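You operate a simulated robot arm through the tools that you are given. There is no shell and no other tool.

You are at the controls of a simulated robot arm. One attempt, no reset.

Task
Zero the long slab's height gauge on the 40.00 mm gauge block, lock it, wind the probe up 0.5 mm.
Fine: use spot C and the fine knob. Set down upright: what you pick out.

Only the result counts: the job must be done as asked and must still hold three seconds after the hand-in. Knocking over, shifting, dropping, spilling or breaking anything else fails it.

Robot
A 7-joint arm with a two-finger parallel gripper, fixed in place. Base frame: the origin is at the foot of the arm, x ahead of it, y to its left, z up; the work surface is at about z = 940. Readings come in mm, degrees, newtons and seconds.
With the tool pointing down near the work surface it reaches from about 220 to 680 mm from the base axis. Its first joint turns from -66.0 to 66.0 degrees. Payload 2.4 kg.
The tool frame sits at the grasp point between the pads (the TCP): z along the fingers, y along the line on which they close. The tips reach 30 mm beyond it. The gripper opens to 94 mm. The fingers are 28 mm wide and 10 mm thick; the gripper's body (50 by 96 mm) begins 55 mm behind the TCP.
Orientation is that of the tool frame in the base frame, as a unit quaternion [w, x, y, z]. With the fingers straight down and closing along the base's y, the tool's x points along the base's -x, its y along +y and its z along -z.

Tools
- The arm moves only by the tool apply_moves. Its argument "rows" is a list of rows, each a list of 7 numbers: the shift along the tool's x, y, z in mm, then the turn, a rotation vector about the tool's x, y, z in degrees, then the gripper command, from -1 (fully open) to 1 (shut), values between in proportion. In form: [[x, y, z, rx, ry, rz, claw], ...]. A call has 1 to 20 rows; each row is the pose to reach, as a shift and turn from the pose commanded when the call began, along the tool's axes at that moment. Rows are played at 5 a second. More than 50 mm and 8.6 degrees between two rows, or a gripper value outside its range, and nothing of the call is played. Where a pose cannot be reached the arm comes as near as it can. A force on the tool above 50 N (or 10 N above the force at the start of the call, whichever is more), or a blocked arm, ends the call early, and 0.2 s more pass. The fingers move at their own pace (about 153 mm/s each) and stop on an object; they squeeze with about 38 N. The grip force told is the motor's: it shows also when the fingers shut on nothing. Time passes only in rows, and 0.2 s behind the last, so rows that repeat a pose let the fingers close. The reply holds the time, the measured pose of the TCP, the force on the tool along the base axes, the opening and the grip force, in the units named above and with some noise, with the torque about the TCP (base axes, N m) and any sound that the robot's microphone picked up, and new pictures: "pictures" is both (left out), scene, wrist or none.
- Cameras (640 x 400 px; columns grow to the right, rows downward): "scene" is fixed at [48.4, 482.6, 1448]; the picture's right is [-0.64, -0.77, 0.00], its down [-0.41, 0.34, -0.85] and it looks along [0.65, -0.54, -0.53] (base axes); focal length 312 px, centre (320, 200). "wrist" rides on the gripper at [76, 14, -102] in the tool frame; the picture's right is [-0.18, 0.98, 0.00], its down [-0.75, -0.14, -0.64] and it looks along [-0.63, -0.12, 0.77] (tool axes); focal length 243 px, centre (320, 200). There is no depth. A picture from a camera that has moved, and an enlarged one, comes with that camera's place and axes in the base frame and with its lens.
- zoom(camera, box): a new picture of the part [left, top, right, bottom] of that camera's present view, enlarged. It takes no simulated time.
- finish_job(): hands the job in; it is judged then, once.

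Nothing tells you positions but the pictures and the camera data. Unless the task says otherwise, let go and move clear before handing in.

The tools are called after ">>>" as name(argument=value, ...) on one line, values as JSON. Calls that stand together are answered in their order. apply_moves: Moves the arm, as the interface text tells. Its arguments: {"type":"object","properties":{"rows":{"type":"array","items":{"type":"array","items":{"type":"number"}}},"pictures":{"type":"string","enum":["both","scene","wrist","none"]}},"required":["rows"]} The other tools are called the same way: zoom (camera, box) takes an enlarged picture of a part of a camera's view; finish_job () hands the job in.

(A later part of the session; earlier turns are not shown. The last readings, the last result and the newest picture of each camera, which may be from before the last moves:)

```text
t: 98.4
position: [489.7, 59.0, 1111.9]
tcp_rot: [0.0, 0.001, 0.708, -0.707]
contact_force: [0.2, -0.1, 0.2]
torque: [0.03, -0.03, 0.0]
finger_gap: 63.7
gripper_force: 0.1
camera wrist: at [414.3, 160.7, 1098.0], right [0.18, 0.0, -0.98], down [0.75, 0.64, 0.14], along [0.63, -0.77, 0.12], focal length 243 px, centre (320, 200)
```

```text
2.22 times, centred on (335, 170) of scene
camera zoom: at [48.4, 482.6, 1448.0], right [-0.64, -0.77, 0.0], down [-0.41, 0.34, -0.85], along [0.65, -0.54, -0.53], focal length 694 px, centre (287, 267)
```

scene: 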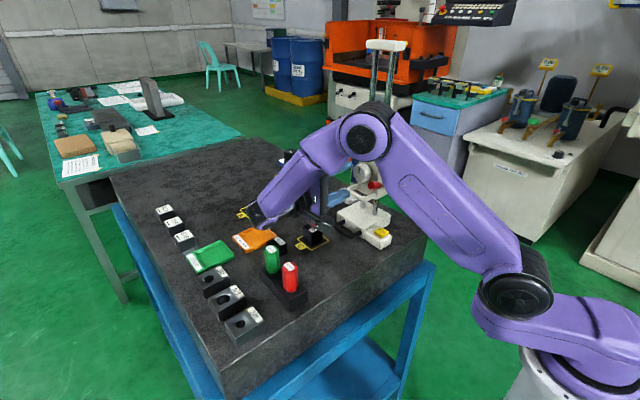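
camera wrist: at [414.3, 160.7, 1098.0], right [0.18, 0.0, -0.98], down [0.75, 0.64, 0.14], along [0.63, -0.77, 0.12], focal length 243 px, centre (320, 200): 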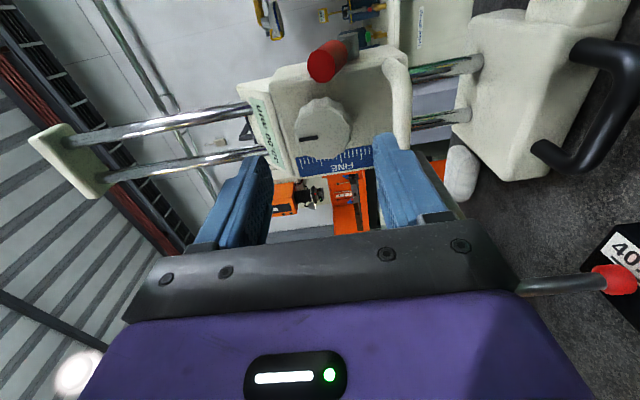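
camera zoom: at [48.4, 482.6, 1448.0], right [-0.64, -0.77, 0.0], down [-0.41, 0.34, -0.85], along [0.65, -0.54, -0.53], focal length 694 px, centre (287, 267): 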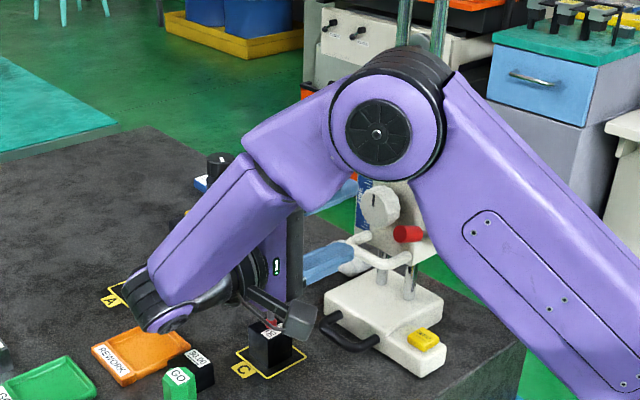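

Geometry suggests the elbow stays well clear of the columns. Advancing further so the fingers straddle the knob.

>>> apply_moves(rows=[[0, 0, 12, 0, 0, 0, -0.36], [0, 0, 25, 0, 0, 0, -0.36], [0, 0, 38, 0, 0, 0, -0.36], [0, 0, 38, 0, 0, 0, -0.36]], pictures="both")

>>> zoom(camera="wrist", box=[180, 40, 420, 240])

>>> zoom(camera="scene", box=[250, 80, 420, 260])

```text
t: 99.4
position: [491.1, 19.2, 1114.2]
tcp_rot: [-0.001, 0.0, 0.708, -0.707]
contact_force: [0.0, 0.0, 0.4]
torque: [0.01, -0.03, -0.02]
finger_gap: 63.7
gripper_force: 0.1
camera wrist: at [415.4, 121.5, 1099.2], right [0.18, 0.0, -0.98], down [0.75, 0.64, 0.14], along [0.63, -0.77, 0.12], focal length 243 px, centre (320, 200)
```

scene: 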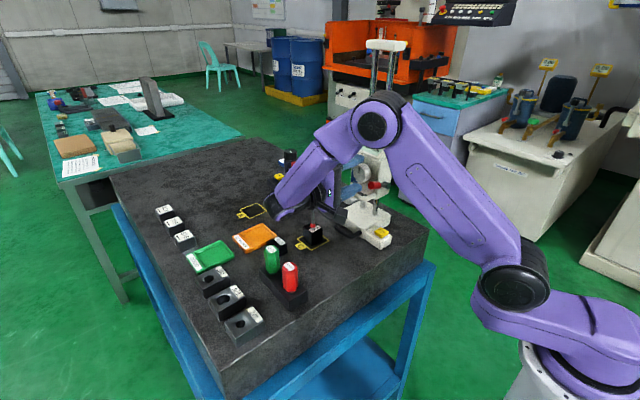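
wrist: 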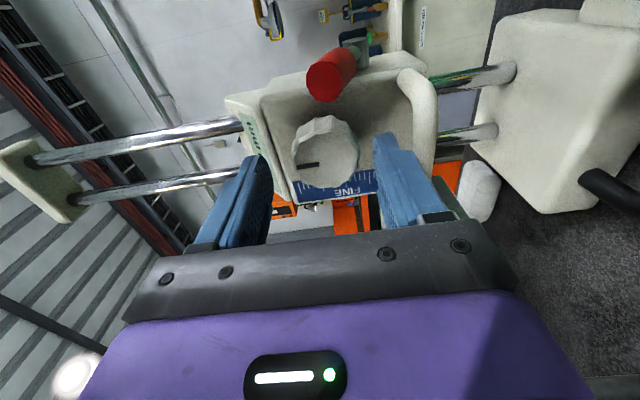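

```text
2.00 times, centred on (300, 140) of wrist
camera zoom: at [415.4, 121.5, 1099.2], right [0.18, 0.0, -0.98], down [0.75, 0.64, 0.14], along [0.63, -0.77, 0.12], focal length 485 px, centre (360, 320)
```

zoom: 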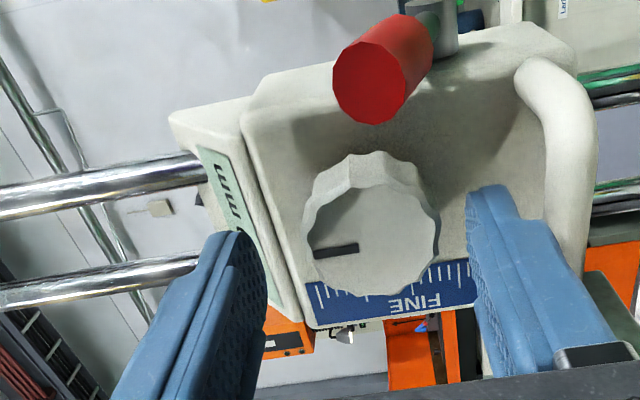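

```text
2.22 times, centred on (335, 170) of scene
camera zoom: at [48.4, 482.6, 1448.0], right [-0.64, -0.77, 0.0], down [-0.41, 0.34, -0.85], along [0.65, -0.54, -0.53], focal length 694 px, centre (287, 267)
```

zoom: 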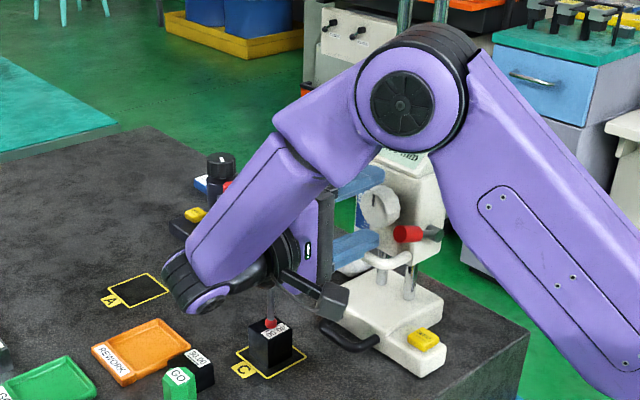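

>>> apply_moves(rows=[[-1, 1.5, 6, 0, 0, 0, -0.36], [-1, 1.5, 11, 0, 0, 0, -0.3], [-1, 1.5, 16, 0, 0, 0, -0.25], [-1, 1.5, 16, 0, 0, 0, -0.25]], pictures="both")

>>> zoom(camera="wrist", box=[180, 40, 420, 240])

>>> zoom(camera="scene", box=[310, 110, 410, 210])

```text
t: 100.4
position: [492.5, 2.3, 1110.9]
tcp_rot: [-0.001, 0.001, 0.708, -0.706]
contact_force: [-0.8, 0.0, 0.2]
torque: [0.03, 0.0, 0.0]
finger_gap: 58.7
gripper_force: 0.1
camera wrist: at [416.7, 105.7, 1096.7], right [0.18, 0.0, -0.98], down [0.75, 0.64, 0.14], along [0.63, -0.77, 0.12], focal length 243 px, centre (320, 200)
```

scene: 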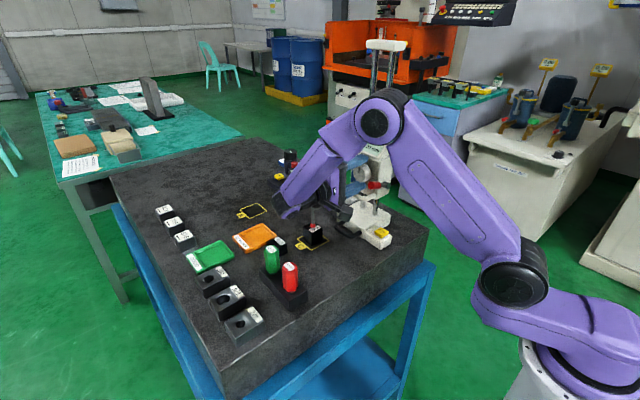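
wrist: 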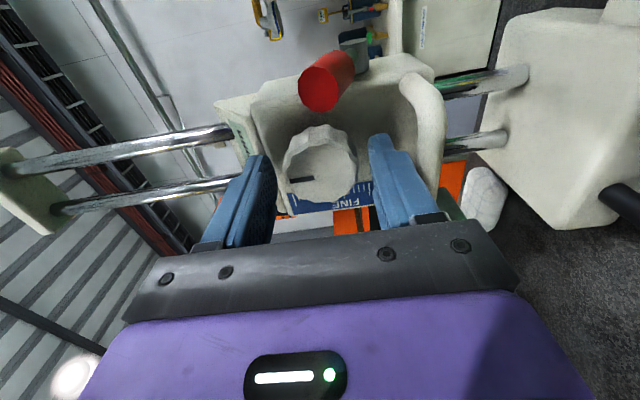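

```text
2.00 times, centred on (300, 140) of wrist
camera zoom: at [416.7, 105.7, 1096.7], right [0.18, 0.0, -0.98], down [0.75, 0.64, 0.14], along [0.63, -0.77, 0.12], focal length 485 px, centre (360, 320)
```

zoom: 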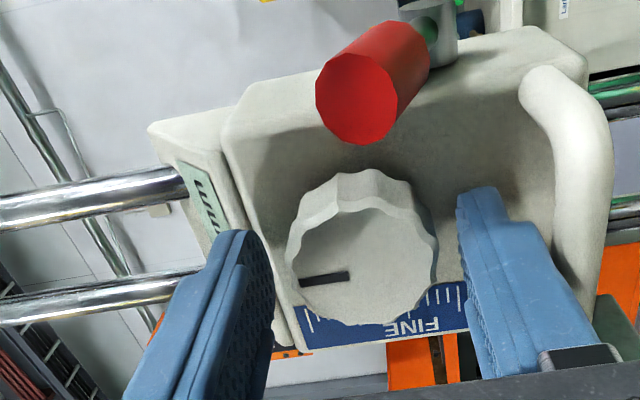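

```text
4.00 times, centred on (360, 160) of scene
camera zoom: at [48.4, 482.6, 1448.0], right [-0.64, -0.77, 0.0], down [-0.41, 0.34, -0.85], along [0.65, -0.54, -0.53], focal length 1250 px, centre (160, 360)
```

zoom: 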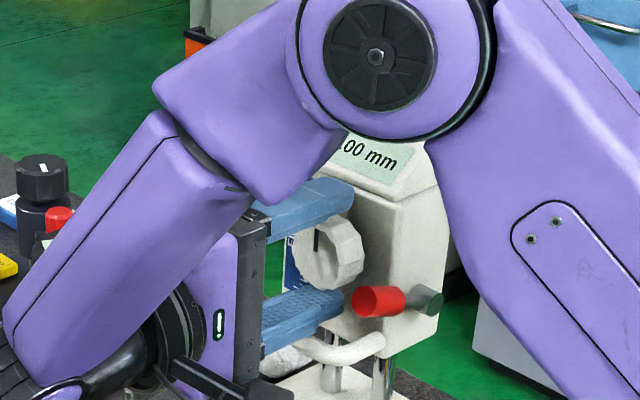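

The fingers straddle the knob above and below. I'll close softly to centre on it.

>>> apply_moves(rows=[[0, 0, 0, 0, 0, 0, -0.1], [0, 0, 0, 0, 0, 0, 0], [0, 0, 0, 0, 0, 0, 0.1], [0, 0, 0, 0, 0, 0, 0.1]], pictures="none")

>>> zoom(camera="wrist", box=[180, 40, 420, 240])

>>> zoom(camera="scene", box=[310, 110, 410, 210])

```text
t: 101.4
position: [494.2, 3.6, 1110.6]
tcp_rot: [-0.001, 0.0, 0.708, -0.707]
contact_force: [-0.9, 0.6, -3.0]
torque: [0.07, -0.04, 0.03]
finger_gap: 44.0
gripper_force: 1.2
```

```text
2.00 times, centred on (300, 140) of wrist
camera zoom: at [416.7, 105.7, 1096.6], right [0.18, 0.0, -0.98], down [0.75, 0.64, 0.14], along [0.63, -0.77, 0.12], focal length 485 px, centre (360, 320)
```

zoom: 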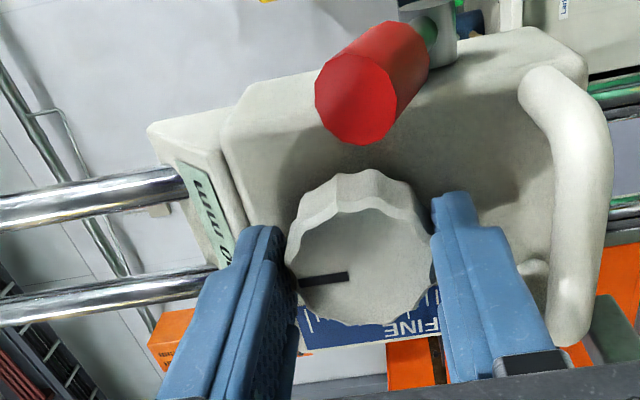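

```text
4.00 times, centred on (360, 160) of scene
camera zoom: at [48.4, 482.6, 1448.0], right [-0.64, -0.77, 0.0], down [-0.41, 0.34, -0.85], along [0.65, -0.54, -0.53], focal length 1250 px, centre (160, 360)
```

zoom: 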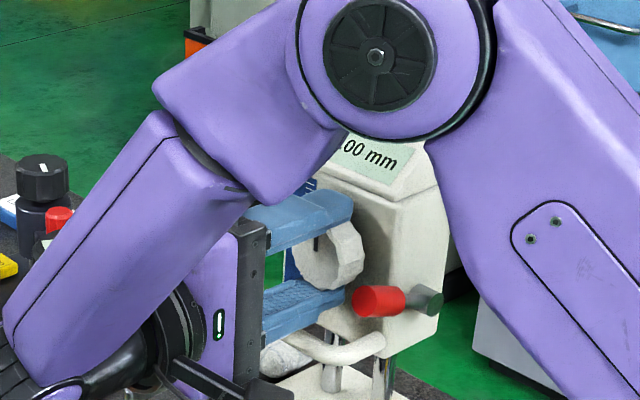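

>>> apply_moves(rows=[[0, 0.8, 0, 0, 0, 0, 0.1], [0, 1.5, 0, 0, 0, 0, 0.1], [0, 1.5, 0, 0, 0, 0, 0.1]], pictures="none")

>>> apply_moves(rows=[[0, 0, 0, 0, 0, 0, 0.15], [0, 0, 0, 0, 0, 0, 0.15]], pictures="none")

```text
t: 102.2
position: [491.2, 3.0, 1110.2]
tcp_rot: [0.0, 0.0, -0.707, 0.707]
contact_force: [1.1, 0.1, 2.7]
torque: [-0.07, 0.02, -0.01]
finger_gap: 44.0
gripper_force: 1.5
```

```text
t: 102.8
position: [492.5, 2.7, 1109.4]
tcp_rot: [0.001, 0.001, 0.708, -0.706]
contact_force: [-0.3, 0.3, 6.2]
torque: [-0.18, 0.02, 0.04]
finger_gap: 43.5
gripper_force: 3.6
```

>>> apply_moves(rows=[[0, -0.7, 0, 0, 0, 0, 0.15], [0, -0.7, 0, 0, 0, 0, 0.15]], pictures="none")

>>> apply_moves(rows=[[0, 0, 0, 0, 0, 0, 0.25], [0, 0, 0, 0, 0, 0, 0.25]], pictures="none")

```text
t: 103.4
position: [491.2, 2.8, 1109.5]
tcp_rot: [0.0, 0.0, 0.708, -0.707]
contact_force: [-0.2, -1.2, 4.6]
torque: [-0.08, 0.01, -0.01]
finger_gap: 42.2
gripper_force: 2.8
```

```text
t: 104.0
position: [492.5, 5.8, 1109.4]
tcp_rot: [-0.001, 0.001, 0.708, -0.706]
contact_force: [0.5, -2.0, 4.7]
torque: [-0.15, -0.02, -0.11]
finger_gap: 41.1
gripper_force: 45.1
```

>>> zoom(camera="wrist", box=[180, 40, 420, 240])

>>> zoom(camera="scene", box=[340, 120, 390, 190])

```text
2.00 times, centred on (300, 140) of wrist
camera zoom: at [415.8, 105.9, 1095.4], right [0.18, 0.0, -0.98], down [0.75, 0.64, 0.14], along [0.63, -0.77, 0.12], focal length 485 px, centre (360, 320)
```

zoom: 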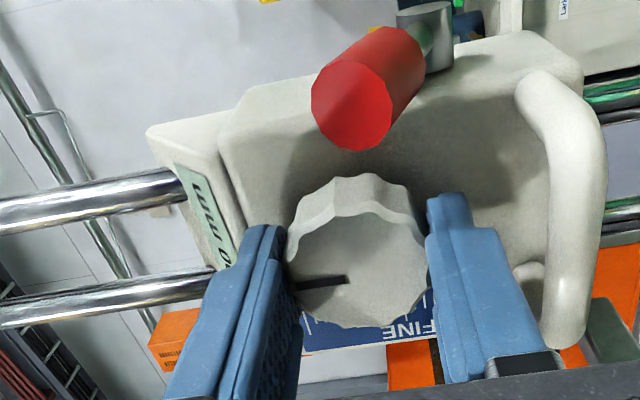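

```text
5.71 times, centred on (365, 155) of scene
camera zoom: at [48.3, 482.6, 1448.0], right [-0.64, -0.77, 0.0], down [-0.41, 0.34, -0.85], along [0.65, -0.54, -0.53], focal length 1785 px, centre (63, 457)
```

zoom: 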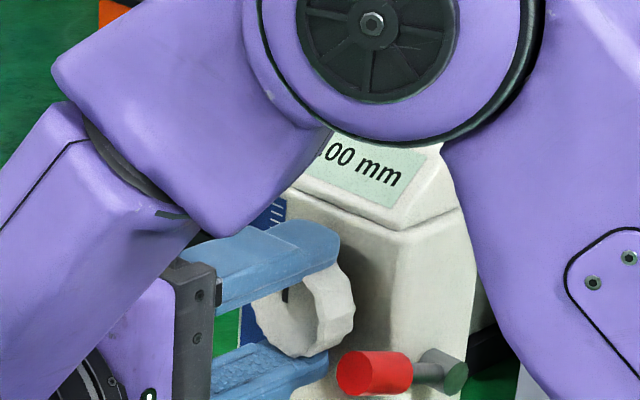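

The grip holds and the display decimals still read .00. A small test turn of +6° about the knob axis will show direction and ratio.

>>> apply_moves(rows=[[0, 0, 0, 0, 0, 3, 0.25], [0, 0, 0, 0, 0, 6, 0.25], [0, 0, 0, 0, 0, 6, 0.25]], pictures="none")

>>> zoom(camera="scene", box=[340, 120, 390, 190])

>>> zoom(camera="wrist", box=[180, 40, 420, 240])

```text
t: 104.8
position: [493.1, 3.1, 1109.2]
tcp_rot: [-0.037, -0.039, -0.706, 0.706]
contact_force: [-0.5, -1.7, 9.0]
torque: [-0.17, 0.03, -0.37]
finger_gap: 41.4
gripper_force: 45.2
```

```text
5.71 times, centred on (365, 155) of scene
camera zoom: at [48.2, 482.6, 1448.0], right [-0.64, -0.77, 0.0], down [-0.41, 0.34, -0.85], along [0.65, -0.54, -0.53], focal length 1785 px, centre (63, 457)
```

zoom: 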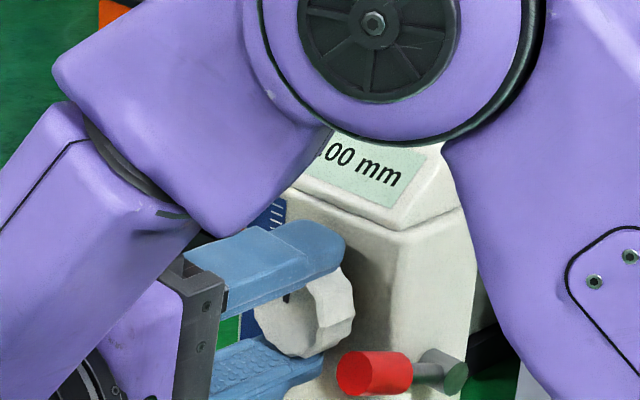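

```text
2.00 times, centred on (300, 140) of wrist
camera zoom: at [417.7, 105.9, 1087.4], right [0.29, 0.0, -0.96], down [0.74, 0.64, 0.22], along [0.61, -0.77, 0.18], focal length 485 px, centre (360, 320)
```

zoom: 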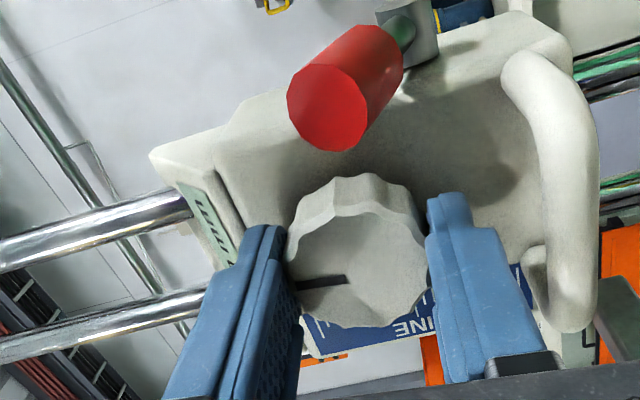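

Clockwise 6° shows no change (likely pressing toward the block). I'll reverse to -10° and re-read.

>>> apply_moves(rows=[[0, 0, 0, 0, 0, -4, 0.25], [0, 0, 0, 0, 0, -8, 0.25], [0, 0, 0, 0, 0, -12, 0.25], [0, 0, 0, 0, 0, -16, 0.25], [0, 0, 0, 0, 0, -16, 0.25]], pictures="none")

>>> zoom(camera="scene", box=[340, 120, 390, 190])

>>> zoom(camera="wrist", box=[180, 40, 420, 240])

```text
t: 106.0
position: [490.8, 4.3, 1109.8]
tcp_rot: [-0.062, -0.061, 0.705, -0.704]
contact_force: [-2.2, -2.0, 13.3]
torque: [-0.42, 0.01, 0.05]
finger_gap: 41.1
gripper_force: 45.5
```

```text
5.71 times, centred on (365, 155) of scene
camera zoom: at [48.1, 482.5, 1448.0], right [-0.64, -0.77, 0.0], down [-0.41, 0.34, -0.85], along [0.65, -0.54, -0.53], focal length 1785 px, centre (63, 457)
```

zoom: 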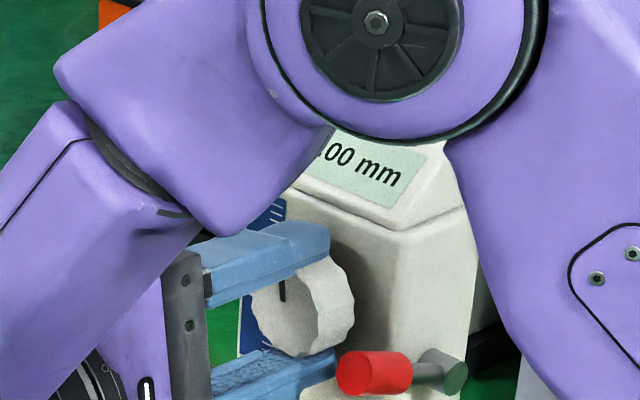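

```text
2.00 times, centred on (300, 140) of wrist
camera zoom: at [414.5, 105.9, 1108.7], right [0.01, 0.0, -1.0], down [0.77, 0.64, 0.01], along [0.64, -0.77, 0.01], focal length 485 px, centre (360, 320)
```

zoom: 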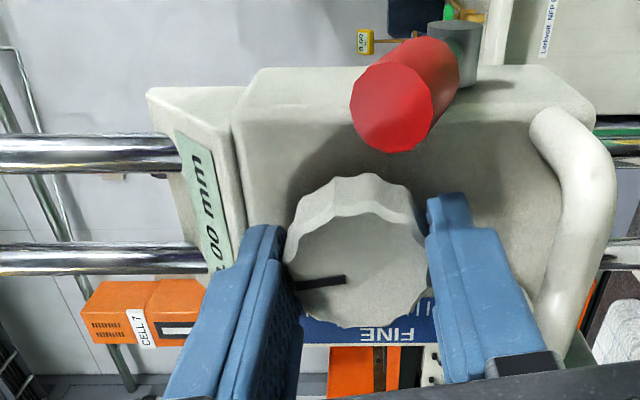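

>>> apply_moves(rows=[[0, 0, 0, 0, 0, -5, 0.25], [0, 0, 0, 0, 0, -10, 0.25], [0, 0, 0, 0, 0, -15, 0.25], [0, 0, 0, 0, 0, -20, 0.25], [0, 0, 0, 0, 0, -20, 0.25]], pictures="none")

>>> zoom(camera="scene", box=[340, 120, 390, 190])

>>> zoom(camera="wrist", box=[180, 40, 420, 240])

```text
t: 107.2
position: [492.4, 2.9, 1110.0]
tcp_rot: [-0.184, -0.184, 0.684, -0.682]
contact_force: [3.4, -1.1, 10.1]
torque: [-0.85, 0.02, -0.53]
finger_gap: 41.3
gripper_force: 45.2
```

```text
5.71 times, centred on (365, 155) of scene
camera zoom: at [48.3, 482.6, 1448.0], right [-0.64, -0.77, 0.0], down [-0.41, 0.34, -0.85], along [0.65, -0.54, -0.53], focal length 1785 px, centre (63, 457)
```

zoom: 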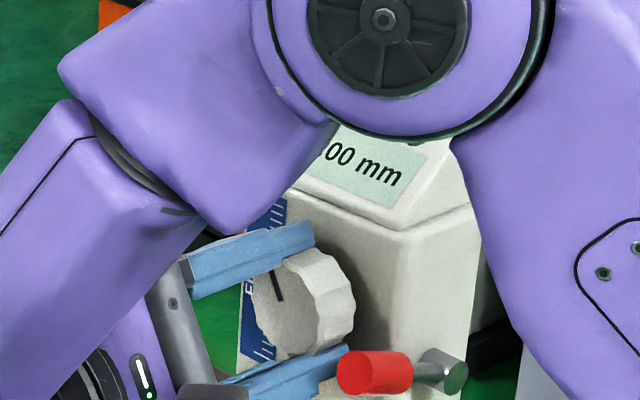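

```text
2.00 times, centred on (300, 140) of wrist
camera zoom: at [418.7, 105.8, 1135.1], right [-0.33, 0.0, -0.94], down [0.72, 0.64, -0.25], along [0.61, -0.77, -0.21], focal length 485 px, centre (360, 320)
```

zoom: 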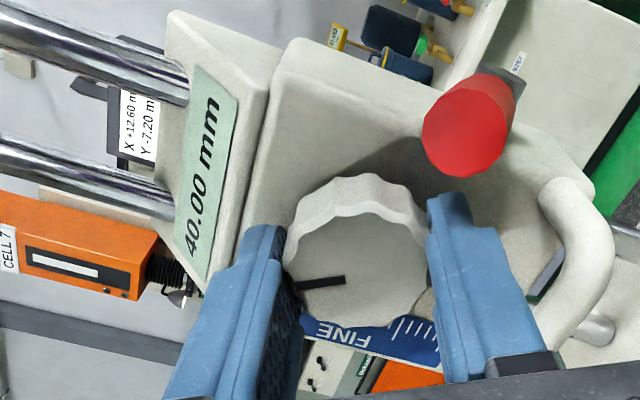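

Counter-clockwise 30° leaves it at 40.00. I'll turn clockwise back past zero and watch the display.

>>> apply_moves(rows=[[0, 0, 0, 0, 0, 6, 0.25], [0, 0, 0, 0, 0, 12, 0.25], [0, 0, 0, 0, 0, 18, 0.25], [0, 0, 0, 0, 0, 24, 0.25], [0, 0, 0, 0, 0, 30, 0.25], [0, 0, 0, 0, 0, 36, 0.25], [0, 0, 0, 0, 0, 42, 0.25], [0, 0, 0, 0, 0, 42, 0.25]], pictures="none")

>>> zoom(camera="scene", box=[340, 120, 390, 190])

>>> zoom(camera="wrist", box=[180, 40, 420, 240])

```text
t: 109.0
position: [492.6, 3.0, 1110.8]
tcp_rot: [-0.075, -0.074, -0.703, 0.704]
contact_force: [1.2, 1.9, 25.0]
torque: [-0.36, 0.02, -0.24]
finger_gap: 41.3
gripper_force: 44.9
```

```text
5.71 times, centred on (365, 155) of scene
camera zoom: at [48.0, 482.6, 1448.0], right [-0.64, -0.77, 0.0], down [-0.41, 0.34, -0.85], along [0.65, -0.54, -0.53], focal length 1785 px, centre (63, 457)
```

zoom: 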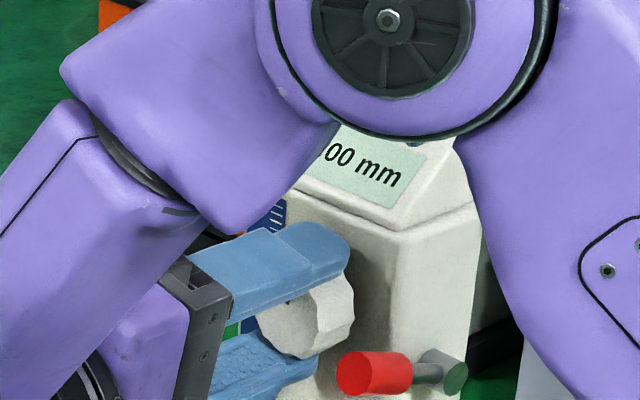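

```text
2.00 times, centred on (300, 140) of wrist
camera zoom: at [420.5, 105.8, 1079.2], right [0.39, 0.0, -0.92], down [0.71, 0.64, 0.3], along [0.59, -0.77, 0.25], focal length 485 px, centre (360, 320)
```

zoom: 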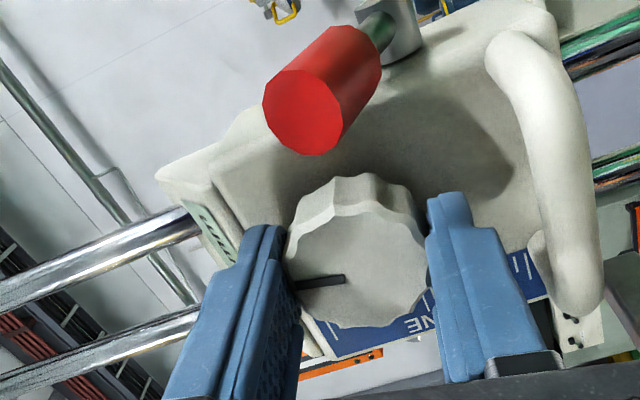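

>>> apply_moves(rows=[[0, 0, 0, 0, 0, 5, 0.25], [0, 0, 0, 0, 0, 10, 0.25], [0, 0, 0, 0, 0, 15, 0.25], [0, 0, 0, 0, 0, 20, 0.25], [0, 0, 0, 0, 0, 25, 0.25], [0, 0, 0, 0, 0, 30, 0.25], [0, 0, 0, 0, 0, 30, 0.25]], pictures="none")

>>> zoom(camera="scene", box=[340, 120, 390, 190])

>>> zoom(camera="wrist", box=[180, 40, 420, 240])

```text
t: 110.6
position: [491.4, 4.4, 1110.2]
tcp_rot: [-0.255, -0.255, -0.658, 0.661]
contact_force: [2.8, 7.6, 28.9]
torque: [-0.51, -0.03, -0.44]
finger_gap: 41.0
gripper_force: 44.8
```

```text
5.71 times, centred on (365, 155) of scene
camera zoom: at [48.0, 482.9, 1447.9], right [-0.64, -0.77, 0.0], down [-0.41, 0.34, -0.85], along [0.65, -0.54, -0.53], focal length 1785 px, centre (63, 457)
```

zoom: 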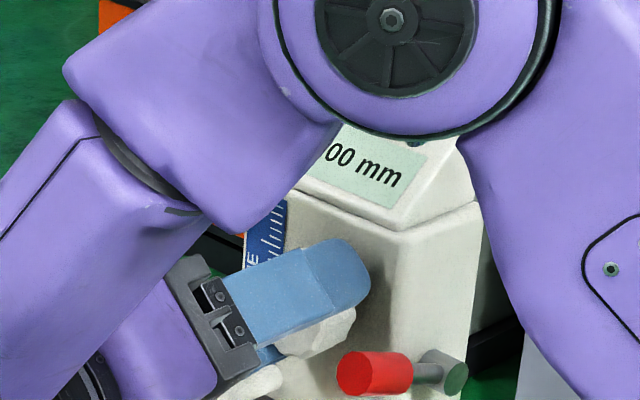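

```text
2.00 times, centred on (300, 140) of wrist
camera zoom: at [444.6, 105.5, 1047.3], right [0.8, 0.0, -0.6], down [0.46, 0.64, 0.61], along [0.39, -0.76, 0.52], focal length 485 px, centre (360, 320)
```

zoom: 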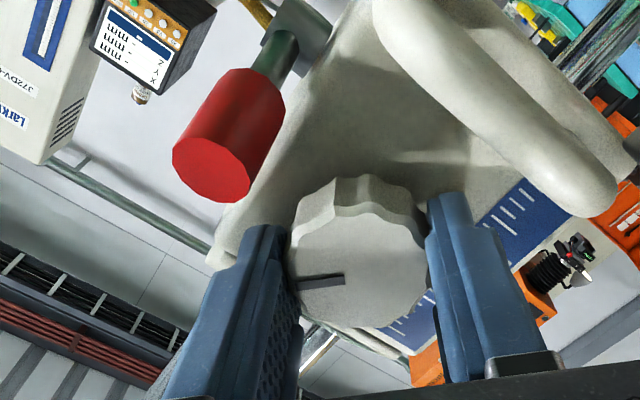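

The reading is unchanged but there's a 29 N vertical load through my grip, which may be holding the carriage. I'll release the knob here and re-read.

>>> apply_moves(rows=[[0, 0, 0, 0, 0, 0, 0], [0, 0, 0, 0, 0, 0, -0.15], [0, 0, 0, 0, 0, 0, -0.25], [0, 0, 0, 0, 0, 0, -0.25]], pictures="none")

>>> zoom(camera="scene", box=[340, 120, 390, 190])

>>> zoom(camera="wrist", box=[180, 40, 420, 240])

```text
t: 111.6
position: [491.7, 3.5, 1107.9]
tcp_rot: [0.253, 0.254, 0.66, -0.66]
contact_force: [0.0, 0.5, 0.4]
torque: [0.0, -0.02, 0.02]
finger_gap: 58.6
gripper_force: 0.0
```

```text
5.71 times, centred on (365, 155) of scene
camera zoom: at [48.4, 482.6, 1448.0], right [-0.64, -0.77, 0.0], down [-0.41, 0.34, -0.85], along [0.65, -0.54, -0.53], focal length 1785 px, centre (63, 457)
```

zoom: 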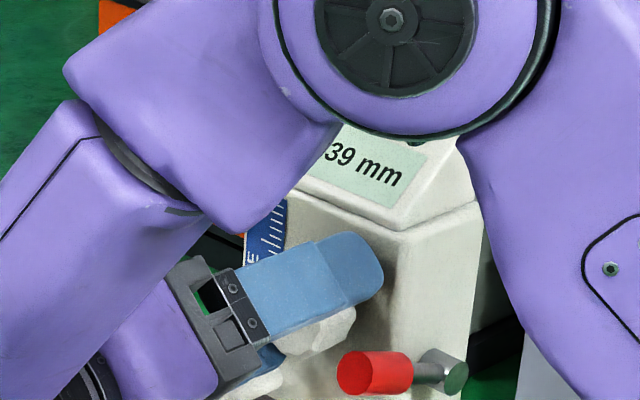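

```text
2.00 times, centred on (300, 140) of wrist
camera zoom: at [445.0, 105.0, 1046.4], right [0.79, 0.0, -0.61], down [0.47, 0.64, 0.61], along [0.39, -0.77, 0.51], focal length 485 px, centre (360, 320)
```

zoom: 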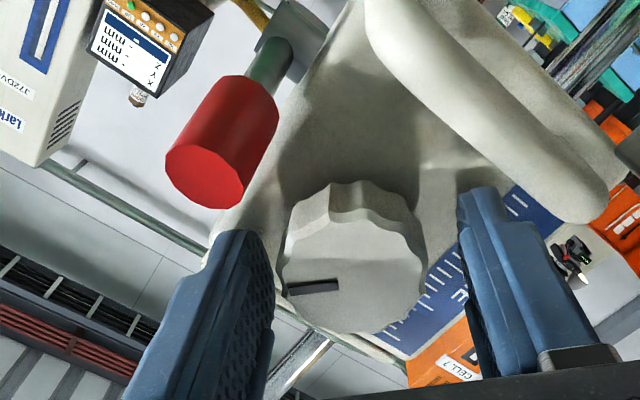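

Released, the display jumped to 40.39: the lock holds and clockwise raises the probe (about 0.0093 mm per degree). I need roughly 12° more; I'll re-grip softly at the same orientation.

>>> apply_moves(rows=[[-0.27, -0.3, 0, 0, 0, 0, 0], [-0.27, -0.3, 0, 0, 0, 0, 0.1], [-0.27, -0.3, 0, 0, 0, 0, 0.12], [-0.27, -0.3, 0, 0, 0, 0, 0.12]], pictures="none")

>>> zoom(camera="scene", box=[340, 120, 390, 190])

>>> zoom(camera="wrist", box=[180, 40, 420, 240])

```text
t: 112.6
position: [493.1, 3.1, 1108.8]
tcp_rot: [0.254, 0.254, 0.66, -0.66]
contact_force: [-3.4, -0.4, 1.4]
torque: [-0.06, -0.06, -0.09]
finger_gap: 43.4
gripper_force: 2.3
```

```text
5.71 times, centred on (365, 155) of scene
camera zoom: at [48.2, 482.6, 1448.0], right [-0.64, -0.77, 0.0], down [-0.41, 0.34, -0.85], along [0.65, -0.54, -0.53], focal length 1785 px, centre (63, 457)
```

zoom: 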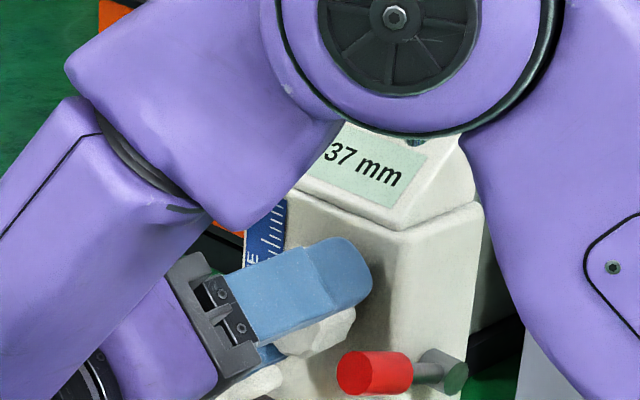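

```text
2.00 times, centred on (300, 140) of wrist
camera zoom: at [444.9, 105.3, 1047.9], right [0.79, 0.0, -0.61], down [0.47, 0.64, 0.61], along [0.39, -0.77, 0.51], focal length 485 px, centre (360, 320)
```

zoom: 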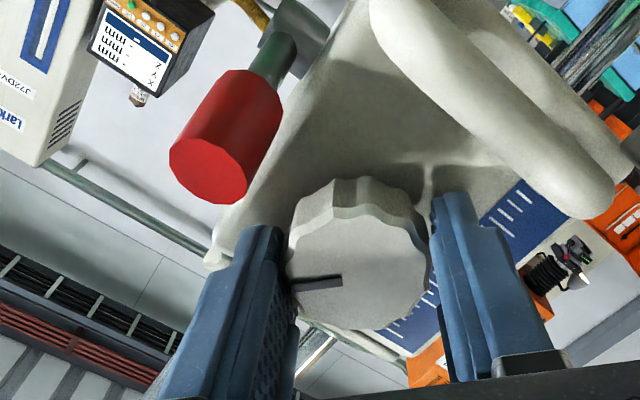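

>>> apply_moves(rows=[[0, 0, 0, 0, 0, 3, 0.12], [-0.03, -0.03, 0, 0, 0, 6, 0.12], [-0.05, -0.05, 0, 0, 0, 9, 0.12], [-0.07, -0.08, 0, 0, 0, 11.5, 0.12], [-0.07, -0.08, 0, 0, 0, 11.5, 0.12]], pictures="none")

>>> zoom(camera="scene", box=[340, 120, 390, 190])

>>> zoom(camera="wrist", box=[180, 40, 420, 240])

```text
t: 113.8
position: [491.5, 4.2, 1110.5]
tcp_rot: [-0.318, -0.321, -0.63, 0.632]
contact_force: [-1.9, -0.8, 3.2]
torque: [-0.05, 0.0, -0.04]
finger_gap: 43.6
gripper_force: 1.6
```

```text
5.71 times, centred on (365, 155) of scene
camera zoom: at [48.2, 482.6, 1448.0], right [-0.64, -0.77, 0.0], down [-0.41, 0.34, -0.85], along [0.65, -0.54, -0.53], focal length 1785 px, centre (63, 457)
```

zoom: 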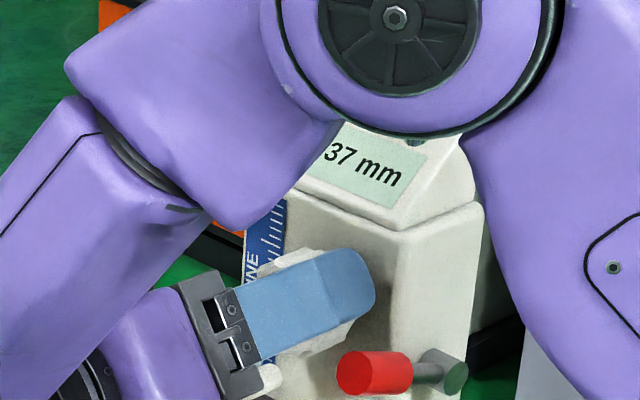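

```text
2.00 times, centred on (300, 140) of wrist
camera zoom: at [458.7, 105.6, 1040.1], right [0.9, 0.0, -0.44], down [0.33, 0.64, 0.69], along [0.28, -0.77, 0.58], focal length 485 px, centre (360, 320)
```

zoom: 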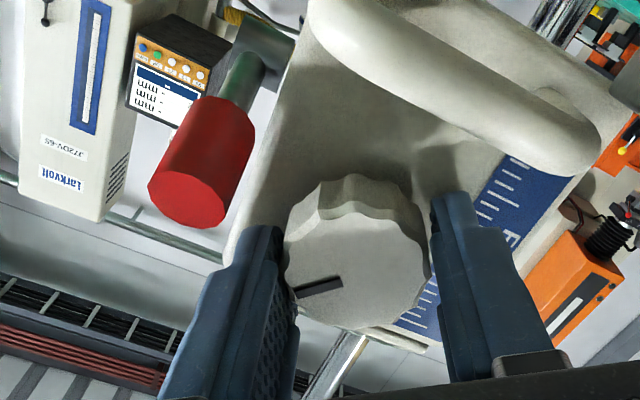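

>>> apply_moves(rows=[[0, 0, 0, 0, 0, 0, 0], [0, 0, 0, 0, 0, 0, -0.15], [0, 0, 0, 0, 0, 0, -0.15]], pictures="none")

>>> zoom(camera="scene", box=[340, 120, 390, 190])

>>> zoom(camera="wrist", box=[180, 40, 420, 240])

```text
t: 114.6
position: [492.2, 3.5, 1109.6]
tcp_rot: [0.317, 0.319, 0.632, -0.631]
contact_force: [-0.5, 0.7, 0.2]
torque: [-0.04, 0.01, 0.01]
finger_gap: 54.1
gripper_force: 0.0
```

```text
5.71 times, centred on (365, 155) of scene
camera zoom: at [48.4, 482.6, 1448.0], right [-0.64, -0.77, 0.0], down [-0.41, 0.34, -0.85], along [0.65, -0.54, -0.53], focal length 1785 px, centre (63, 457)
```

zoom: 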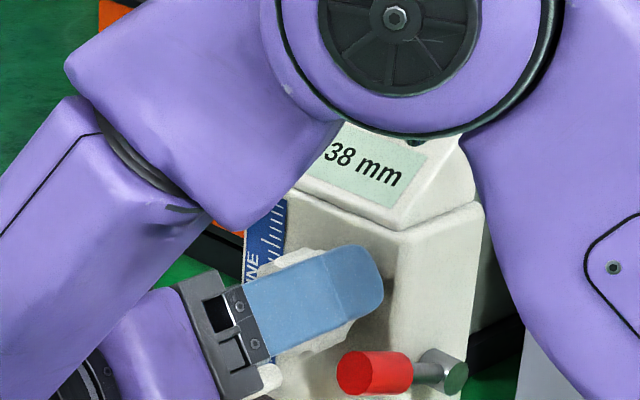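

```text
2.00 times, centred on (300, 140) of wrist
camera zoom: at [458.7, 105.8, 1040.0], right [0.9, 0.0, -0.44], down [0.34, 0.64, 0.69], along [0.28, -0.77, 0.58], focal length 485 px, centre (360, 320)
```

zoom: 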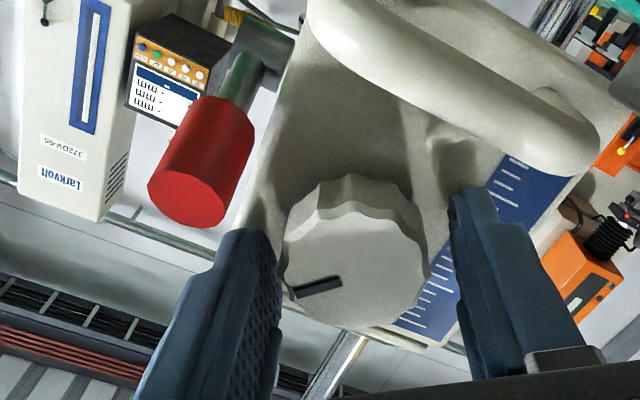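

It slipped with the soft grip (now 40.38). I'll rotate back 20° with fingers open, grip firmly, then turn 12.5° clockwise.

>>> apply_moves(rows=[[0, 0, 0, 0, 0, -5, -0.2], [0, 0, 0, 0, 0, -10, -0.2], [0, 0, 0, 0, 0, -15, -0.2], [0, 0, 0, 0, 0, -20, -0.2], [0, 0, 0, 0, 0, -20, -0.2]], pictures="none")

>>> zoom(camera="scene", box=[340, 120, 390, 190])

>>> zoom(camera="wrist", box=[180, 40, 420, 240])

```text
t: 115.8
position: [491.5, 4.0, 1110.3]
tcp_rot: [-0.202, -0.204, -0.677, 0.677]
contact_force: [0.7, 0.3, -0.4]
torque: [-0.03, 0.01, 0.0]
finger_gap: 56.1
gripper_force: 0.1
```

```text
5.71 times, centred on (365, 155) of scene
camera zoom: at [48.4, 482.6, 1448.0], right [-0.64, -0.77, 0.0], down [-0.41, 0.34, -0.85], along [0.65, -0.54, -0.53], focal length 1785 px, centre (63, 457)
```

zoom: 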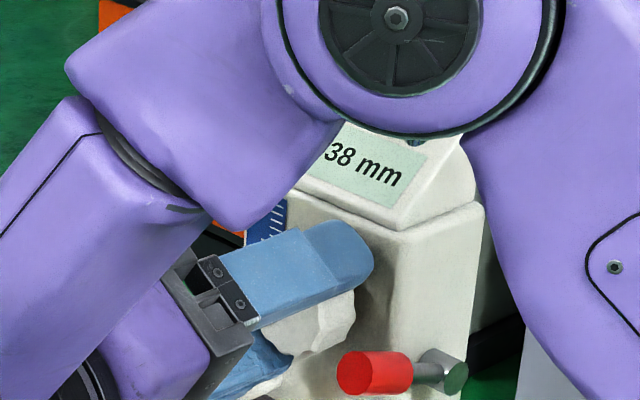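

```text
2.00 times, centred on (300, 140) of wrist
camera zoom: at [436.8, 106.0, 1055.8], right [0.7, 0.0, -0.72], down [0.55, 0.64, 0.53], along [0.46, -0.77, 0.45], focal length 485 px, centre (360, 320)
```

zoom: 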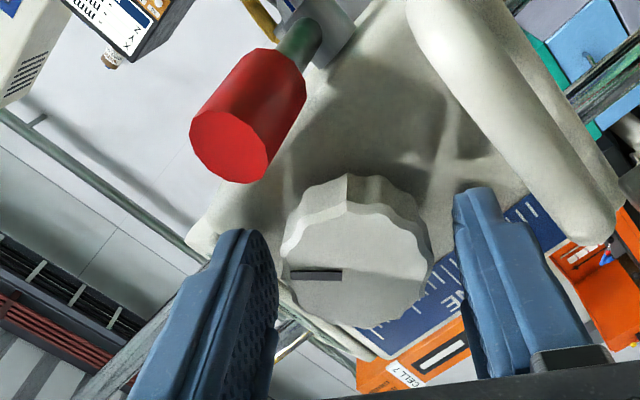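

>>> apply_moves(rows=[[0, 0, 0, 0, 0, 0, 0], [0, 0, 0, 0, 0, 0, 0.15], [0, 0, 0, 0, 0, 0, 0.25], [0, 0, 0, 0, 0, 0, 0.25]], pictures="none")

>>> zoom(camera="scene", box=[340, 120, 390, 190])

>>> zoom(camera="wrist", box=[180, 40, 420, 240])

```text
t: 116.8
position: [492.0, 3.9, 1110.1]
tcp_rot: [0.203, 0.204, 0.677, -0.677]
contact_force: [-3.8, 0.3, 9.3]
torque: [-0.34, -0.03, -0.34]
finger_gap: 40.9
gripper_force: 45.1
```

```text
5.71 times, centred on (365, 155) of scene
camera zoom: at [48.1, 482.6, 1448.0], right [-0.64, -0.77, 0.0], down [-0.41, 0.34, -0.85], along [0.65, -0.54, -0.53], focal length 1785 px, centre (63, 457)
```

zoom: 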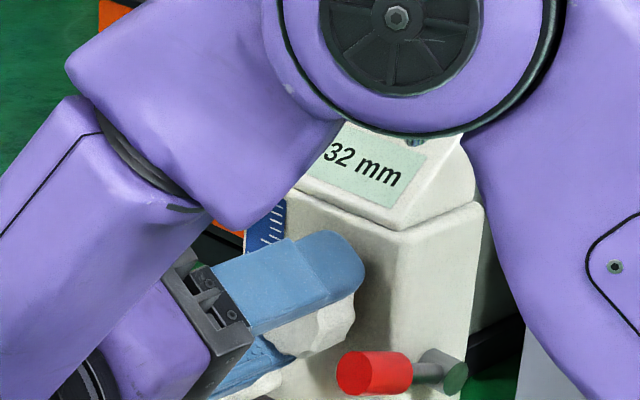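

```text
2.00 times, centred on (300, 140) of wrist
camera zoom: at [436.6, 105.9, 1056.2], right [0.7, 0.0, -0.72], down [0.55, 0.64, 0.53], along [0.46, -0.77, 0.45], focal length 485 px, centre (360, 320)
```

zoom: 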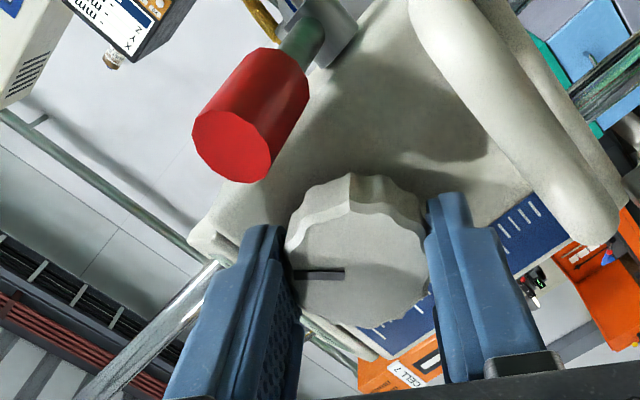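

>>> apply_moves(rows=[[-0.03, -0.05, 0, 0, 0, 3, 0.25], [-0.06, -0.09, 0, 0, 0, 6, 0.25], [-0.09, -0.13, 0, 0, 0, 9, 0.25], [-0.11, -0.17, 0, 0, 0, 12.5, 0.25], [-0.11, -0.17, 0, 0, 0, 12.5, 0.25]], pictures="none")

>>> zoom(camera="scene", box=[340, 120, 390, 190])

>>> zoom(camera="wrist", box=[180, 40, 420, 240])

>>> apply_moves(rows=[[0, 0, 0, 0, 0, 0, 0], [0, 0, 0, 0, 0, 0, -0.15], [0, 0, 0, 0, 0, 0, -0.2], [0, 0, 0, 0, 0, 0, -0.2]], pictures="none")

>>> zoom(camera="scene", box=[340, 120, 390, 190])

```text
t: 118.0
position: [492.6, 3.6, 1110.1]
tcp_rot: [0.276, 0.277, 0.651, -0.65]
contact_force: [2.4, -5.3, 10.0]
torque: [-0.35, 0.0, 0.04]
finger_gap: 41.0
gripper_force: 44.6
```

```text
5.71 times, centred on (365, 155) of scene
camera zoom: at [48.3, 482.4, 1448.1], right [-0.64, -0.77, 0.0], down [-0.41, 0.34, -0.85], along [0.65, -0.54, -0.53], focal length 1785 px, centre (63, 457)
```

zoom: 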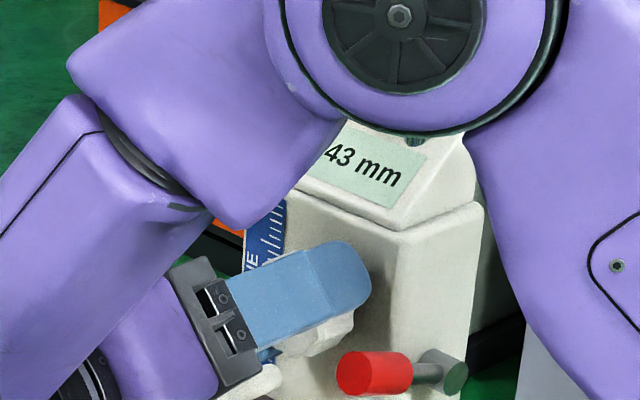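

```text
2.00 times, centred on (300, 140) of wrist
camera zoom: at [449.3, 105.9, 1045.7], right [0.84, 0.0, -0.55], down [0.42, 0.64, 0.64], along [0.35, -0.77, 0.54], focal length 485 px, centre (360, 320)
```

zoom: 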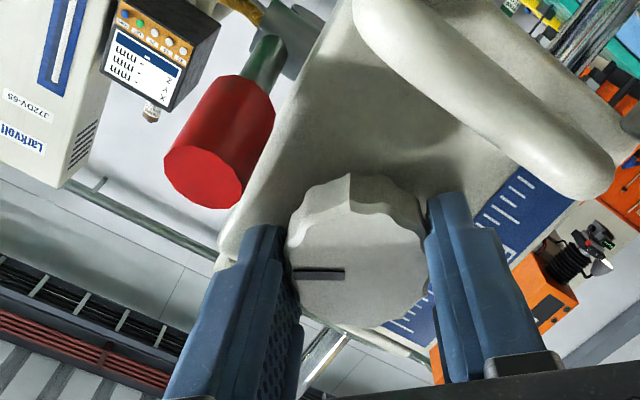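

```text
t: 119.0
position: [491.8, 3.0, 1110.4]
tcp_rot: [0.276, 0.276, 0.652, -0.651]
contact_force: [-0.5, -0.3, -0.7]
torque: [0.03, 0.01, -0.02]
finger_gap: 56.3
gripper_force: 0.1
```

```text
5.71 times, centred on (365, 155) of scene
camera zoom: at [48.4, 482.6, 1448.0], right [-0.64, -0.77, 0.0], down [-0.41, 0.34, -0.85], along [0.65, -0.54, -0.53], focal length 1785 px, centre (63, 457)
```

zoom: 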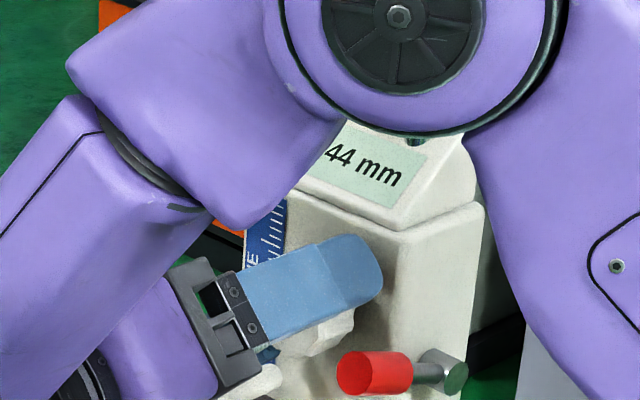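

Now 40.44. Gripping again in the same alignment and turning 6.5° more should give 40.50.

>>> apply_moves(rows=[[0, 0, 0, 0, 0, 0, 0], [0, 0, 0, 0, 0, 0, 0.15], [0, 0, 0, 0, 0, 0, 0.25], [0, 0, 0, 0, 0, 0, 0.25]], pictures="none")

>>> zoom(camera="scene", box=[340, 120, 390, 190])

>>> apply_moves(rows=[[-0.02, -0.02, 0, 0, 0, 2, 0.25], [-0.03, -0.03, 0, 0, 0, 4, 0.25], [-0.04, -0.04, 0, 0, 0, 6.5, 0.25], [-0.04, -0.04, 0, 0, 0, 6.5, 0.25]], pictures="none")

>>> zoom(camera="scene", box=[340, 120, 390, 190])

```text
t: 120.0
position: [491.2, 4.7, 1109.9]
tcp_rot: [0.276, 0.276, 0.651, -0.65]
contact_force: [1.2, -0.2, 2.0]
torque: [-0.01, 0.01, -0.1]
finger_gap: 41.0
gripper_force: 45.2
```

```text
5.71 times, centred on (365, 155) of scene
camera zoom: at [48.3, 482.6, 1448.0], right [-0.64, -0.77, 0.0], down [-0.41, 0.34, -0.85], along [0.65, -0.54, -0.53], focal length 1785 px, centre (63, 457)
```

zoom: 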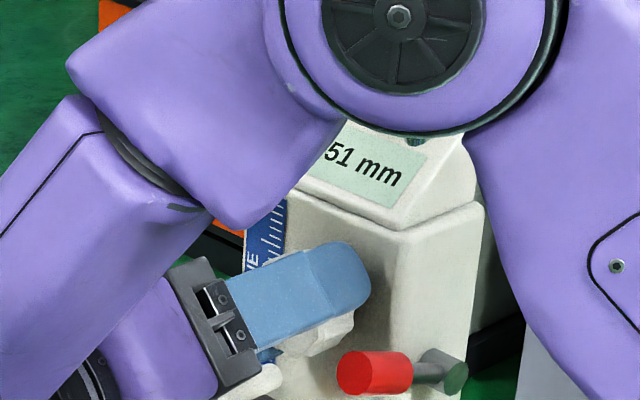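

```text
t: 121.0
position: [491.0, 4.8, 1109.6]
tcp_rot: [-0.312, -0.314, -0.634, 0.634]
contact_force: [-5.3, 3.6, 3.5]
torque: [-0.15, -0.02, -0.64]
finger_gap: 40.8
gripper_force: 44.9
```

```text
5.71 times, centred on (365, 155) of scene
camera zoom: at [48.1, 482.7, 1448.0], right [-0.64, -0.77, 0.0], down [-0.41, 0.34, -0.85], along [0.65, -0.54, -0.53], focal length 1785 px, centre (63, 457)
```

zoom: 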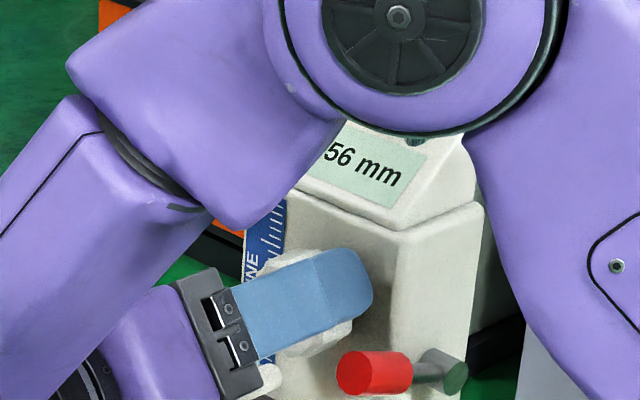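

Gripping itself nudged it to .51, and the extra turn made .56. I'll turn back 6.5° and then release.

>>> apply_moves(rows=[[0.02, 0.02, 0, 0, 0, -2, 0.25], [0.03, 0.03, 0, 0, 0, -4, 0.25], [0.04, 0.04, 0, 0, 0, -6.5, 0.25], [0.04, 0.04, 0, 0, 0, -6.5, 0.25]], pictures="none")

>>> zoom(camera="scene", box=[340, 120, 390, 190])

>>> zoom(camera="wrist", box=[180, 40, 420, 240])

```text
t: 122.0
position: [492.6, 5.0, 1110.3]
tcp_rot: [0.275, 0.276, 0.651, -0.651]
contact_force: [-12.2, 1.0, -1.0]
torque: [-0.45, 0.03, 0.1]
finger_gap: 41.1
gripper_force: 45.2
```

```text
5.71 times, centred on (365, 155) of scene
camera zoom: at [48.0, 482.6, 1448.0], right [-0.64, -0.77, 0.0], down [-0.41, 0.34, -0.85], along [0.65, -0.54, -0.53], focal length 1785 px, centre (63, 457)
```

zoom: 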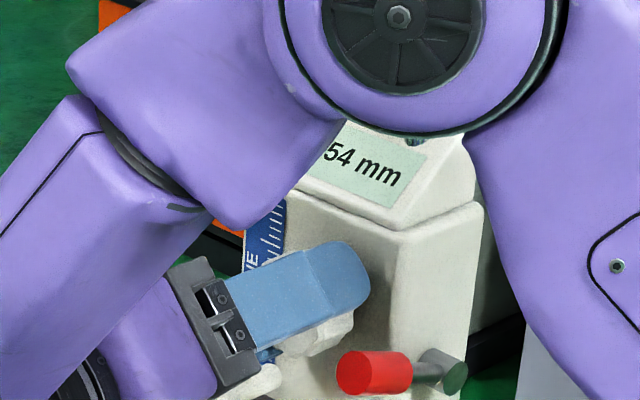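

```text
2.00 times, centred on (300, 140) of wrist
camera zoom: at [449.1, 106.5, 1045.8], right [0.83, 0.0, -0.55], down [0.42, 0.64, 0.64], along [0.35, -0.77, 0.53], focal length 485 px, centre (360, 320)
```

zoom: 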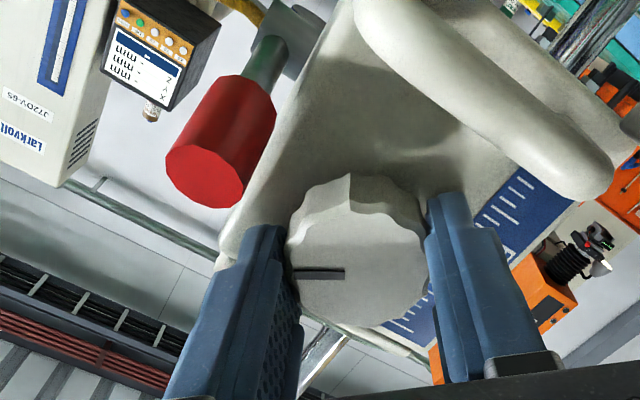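

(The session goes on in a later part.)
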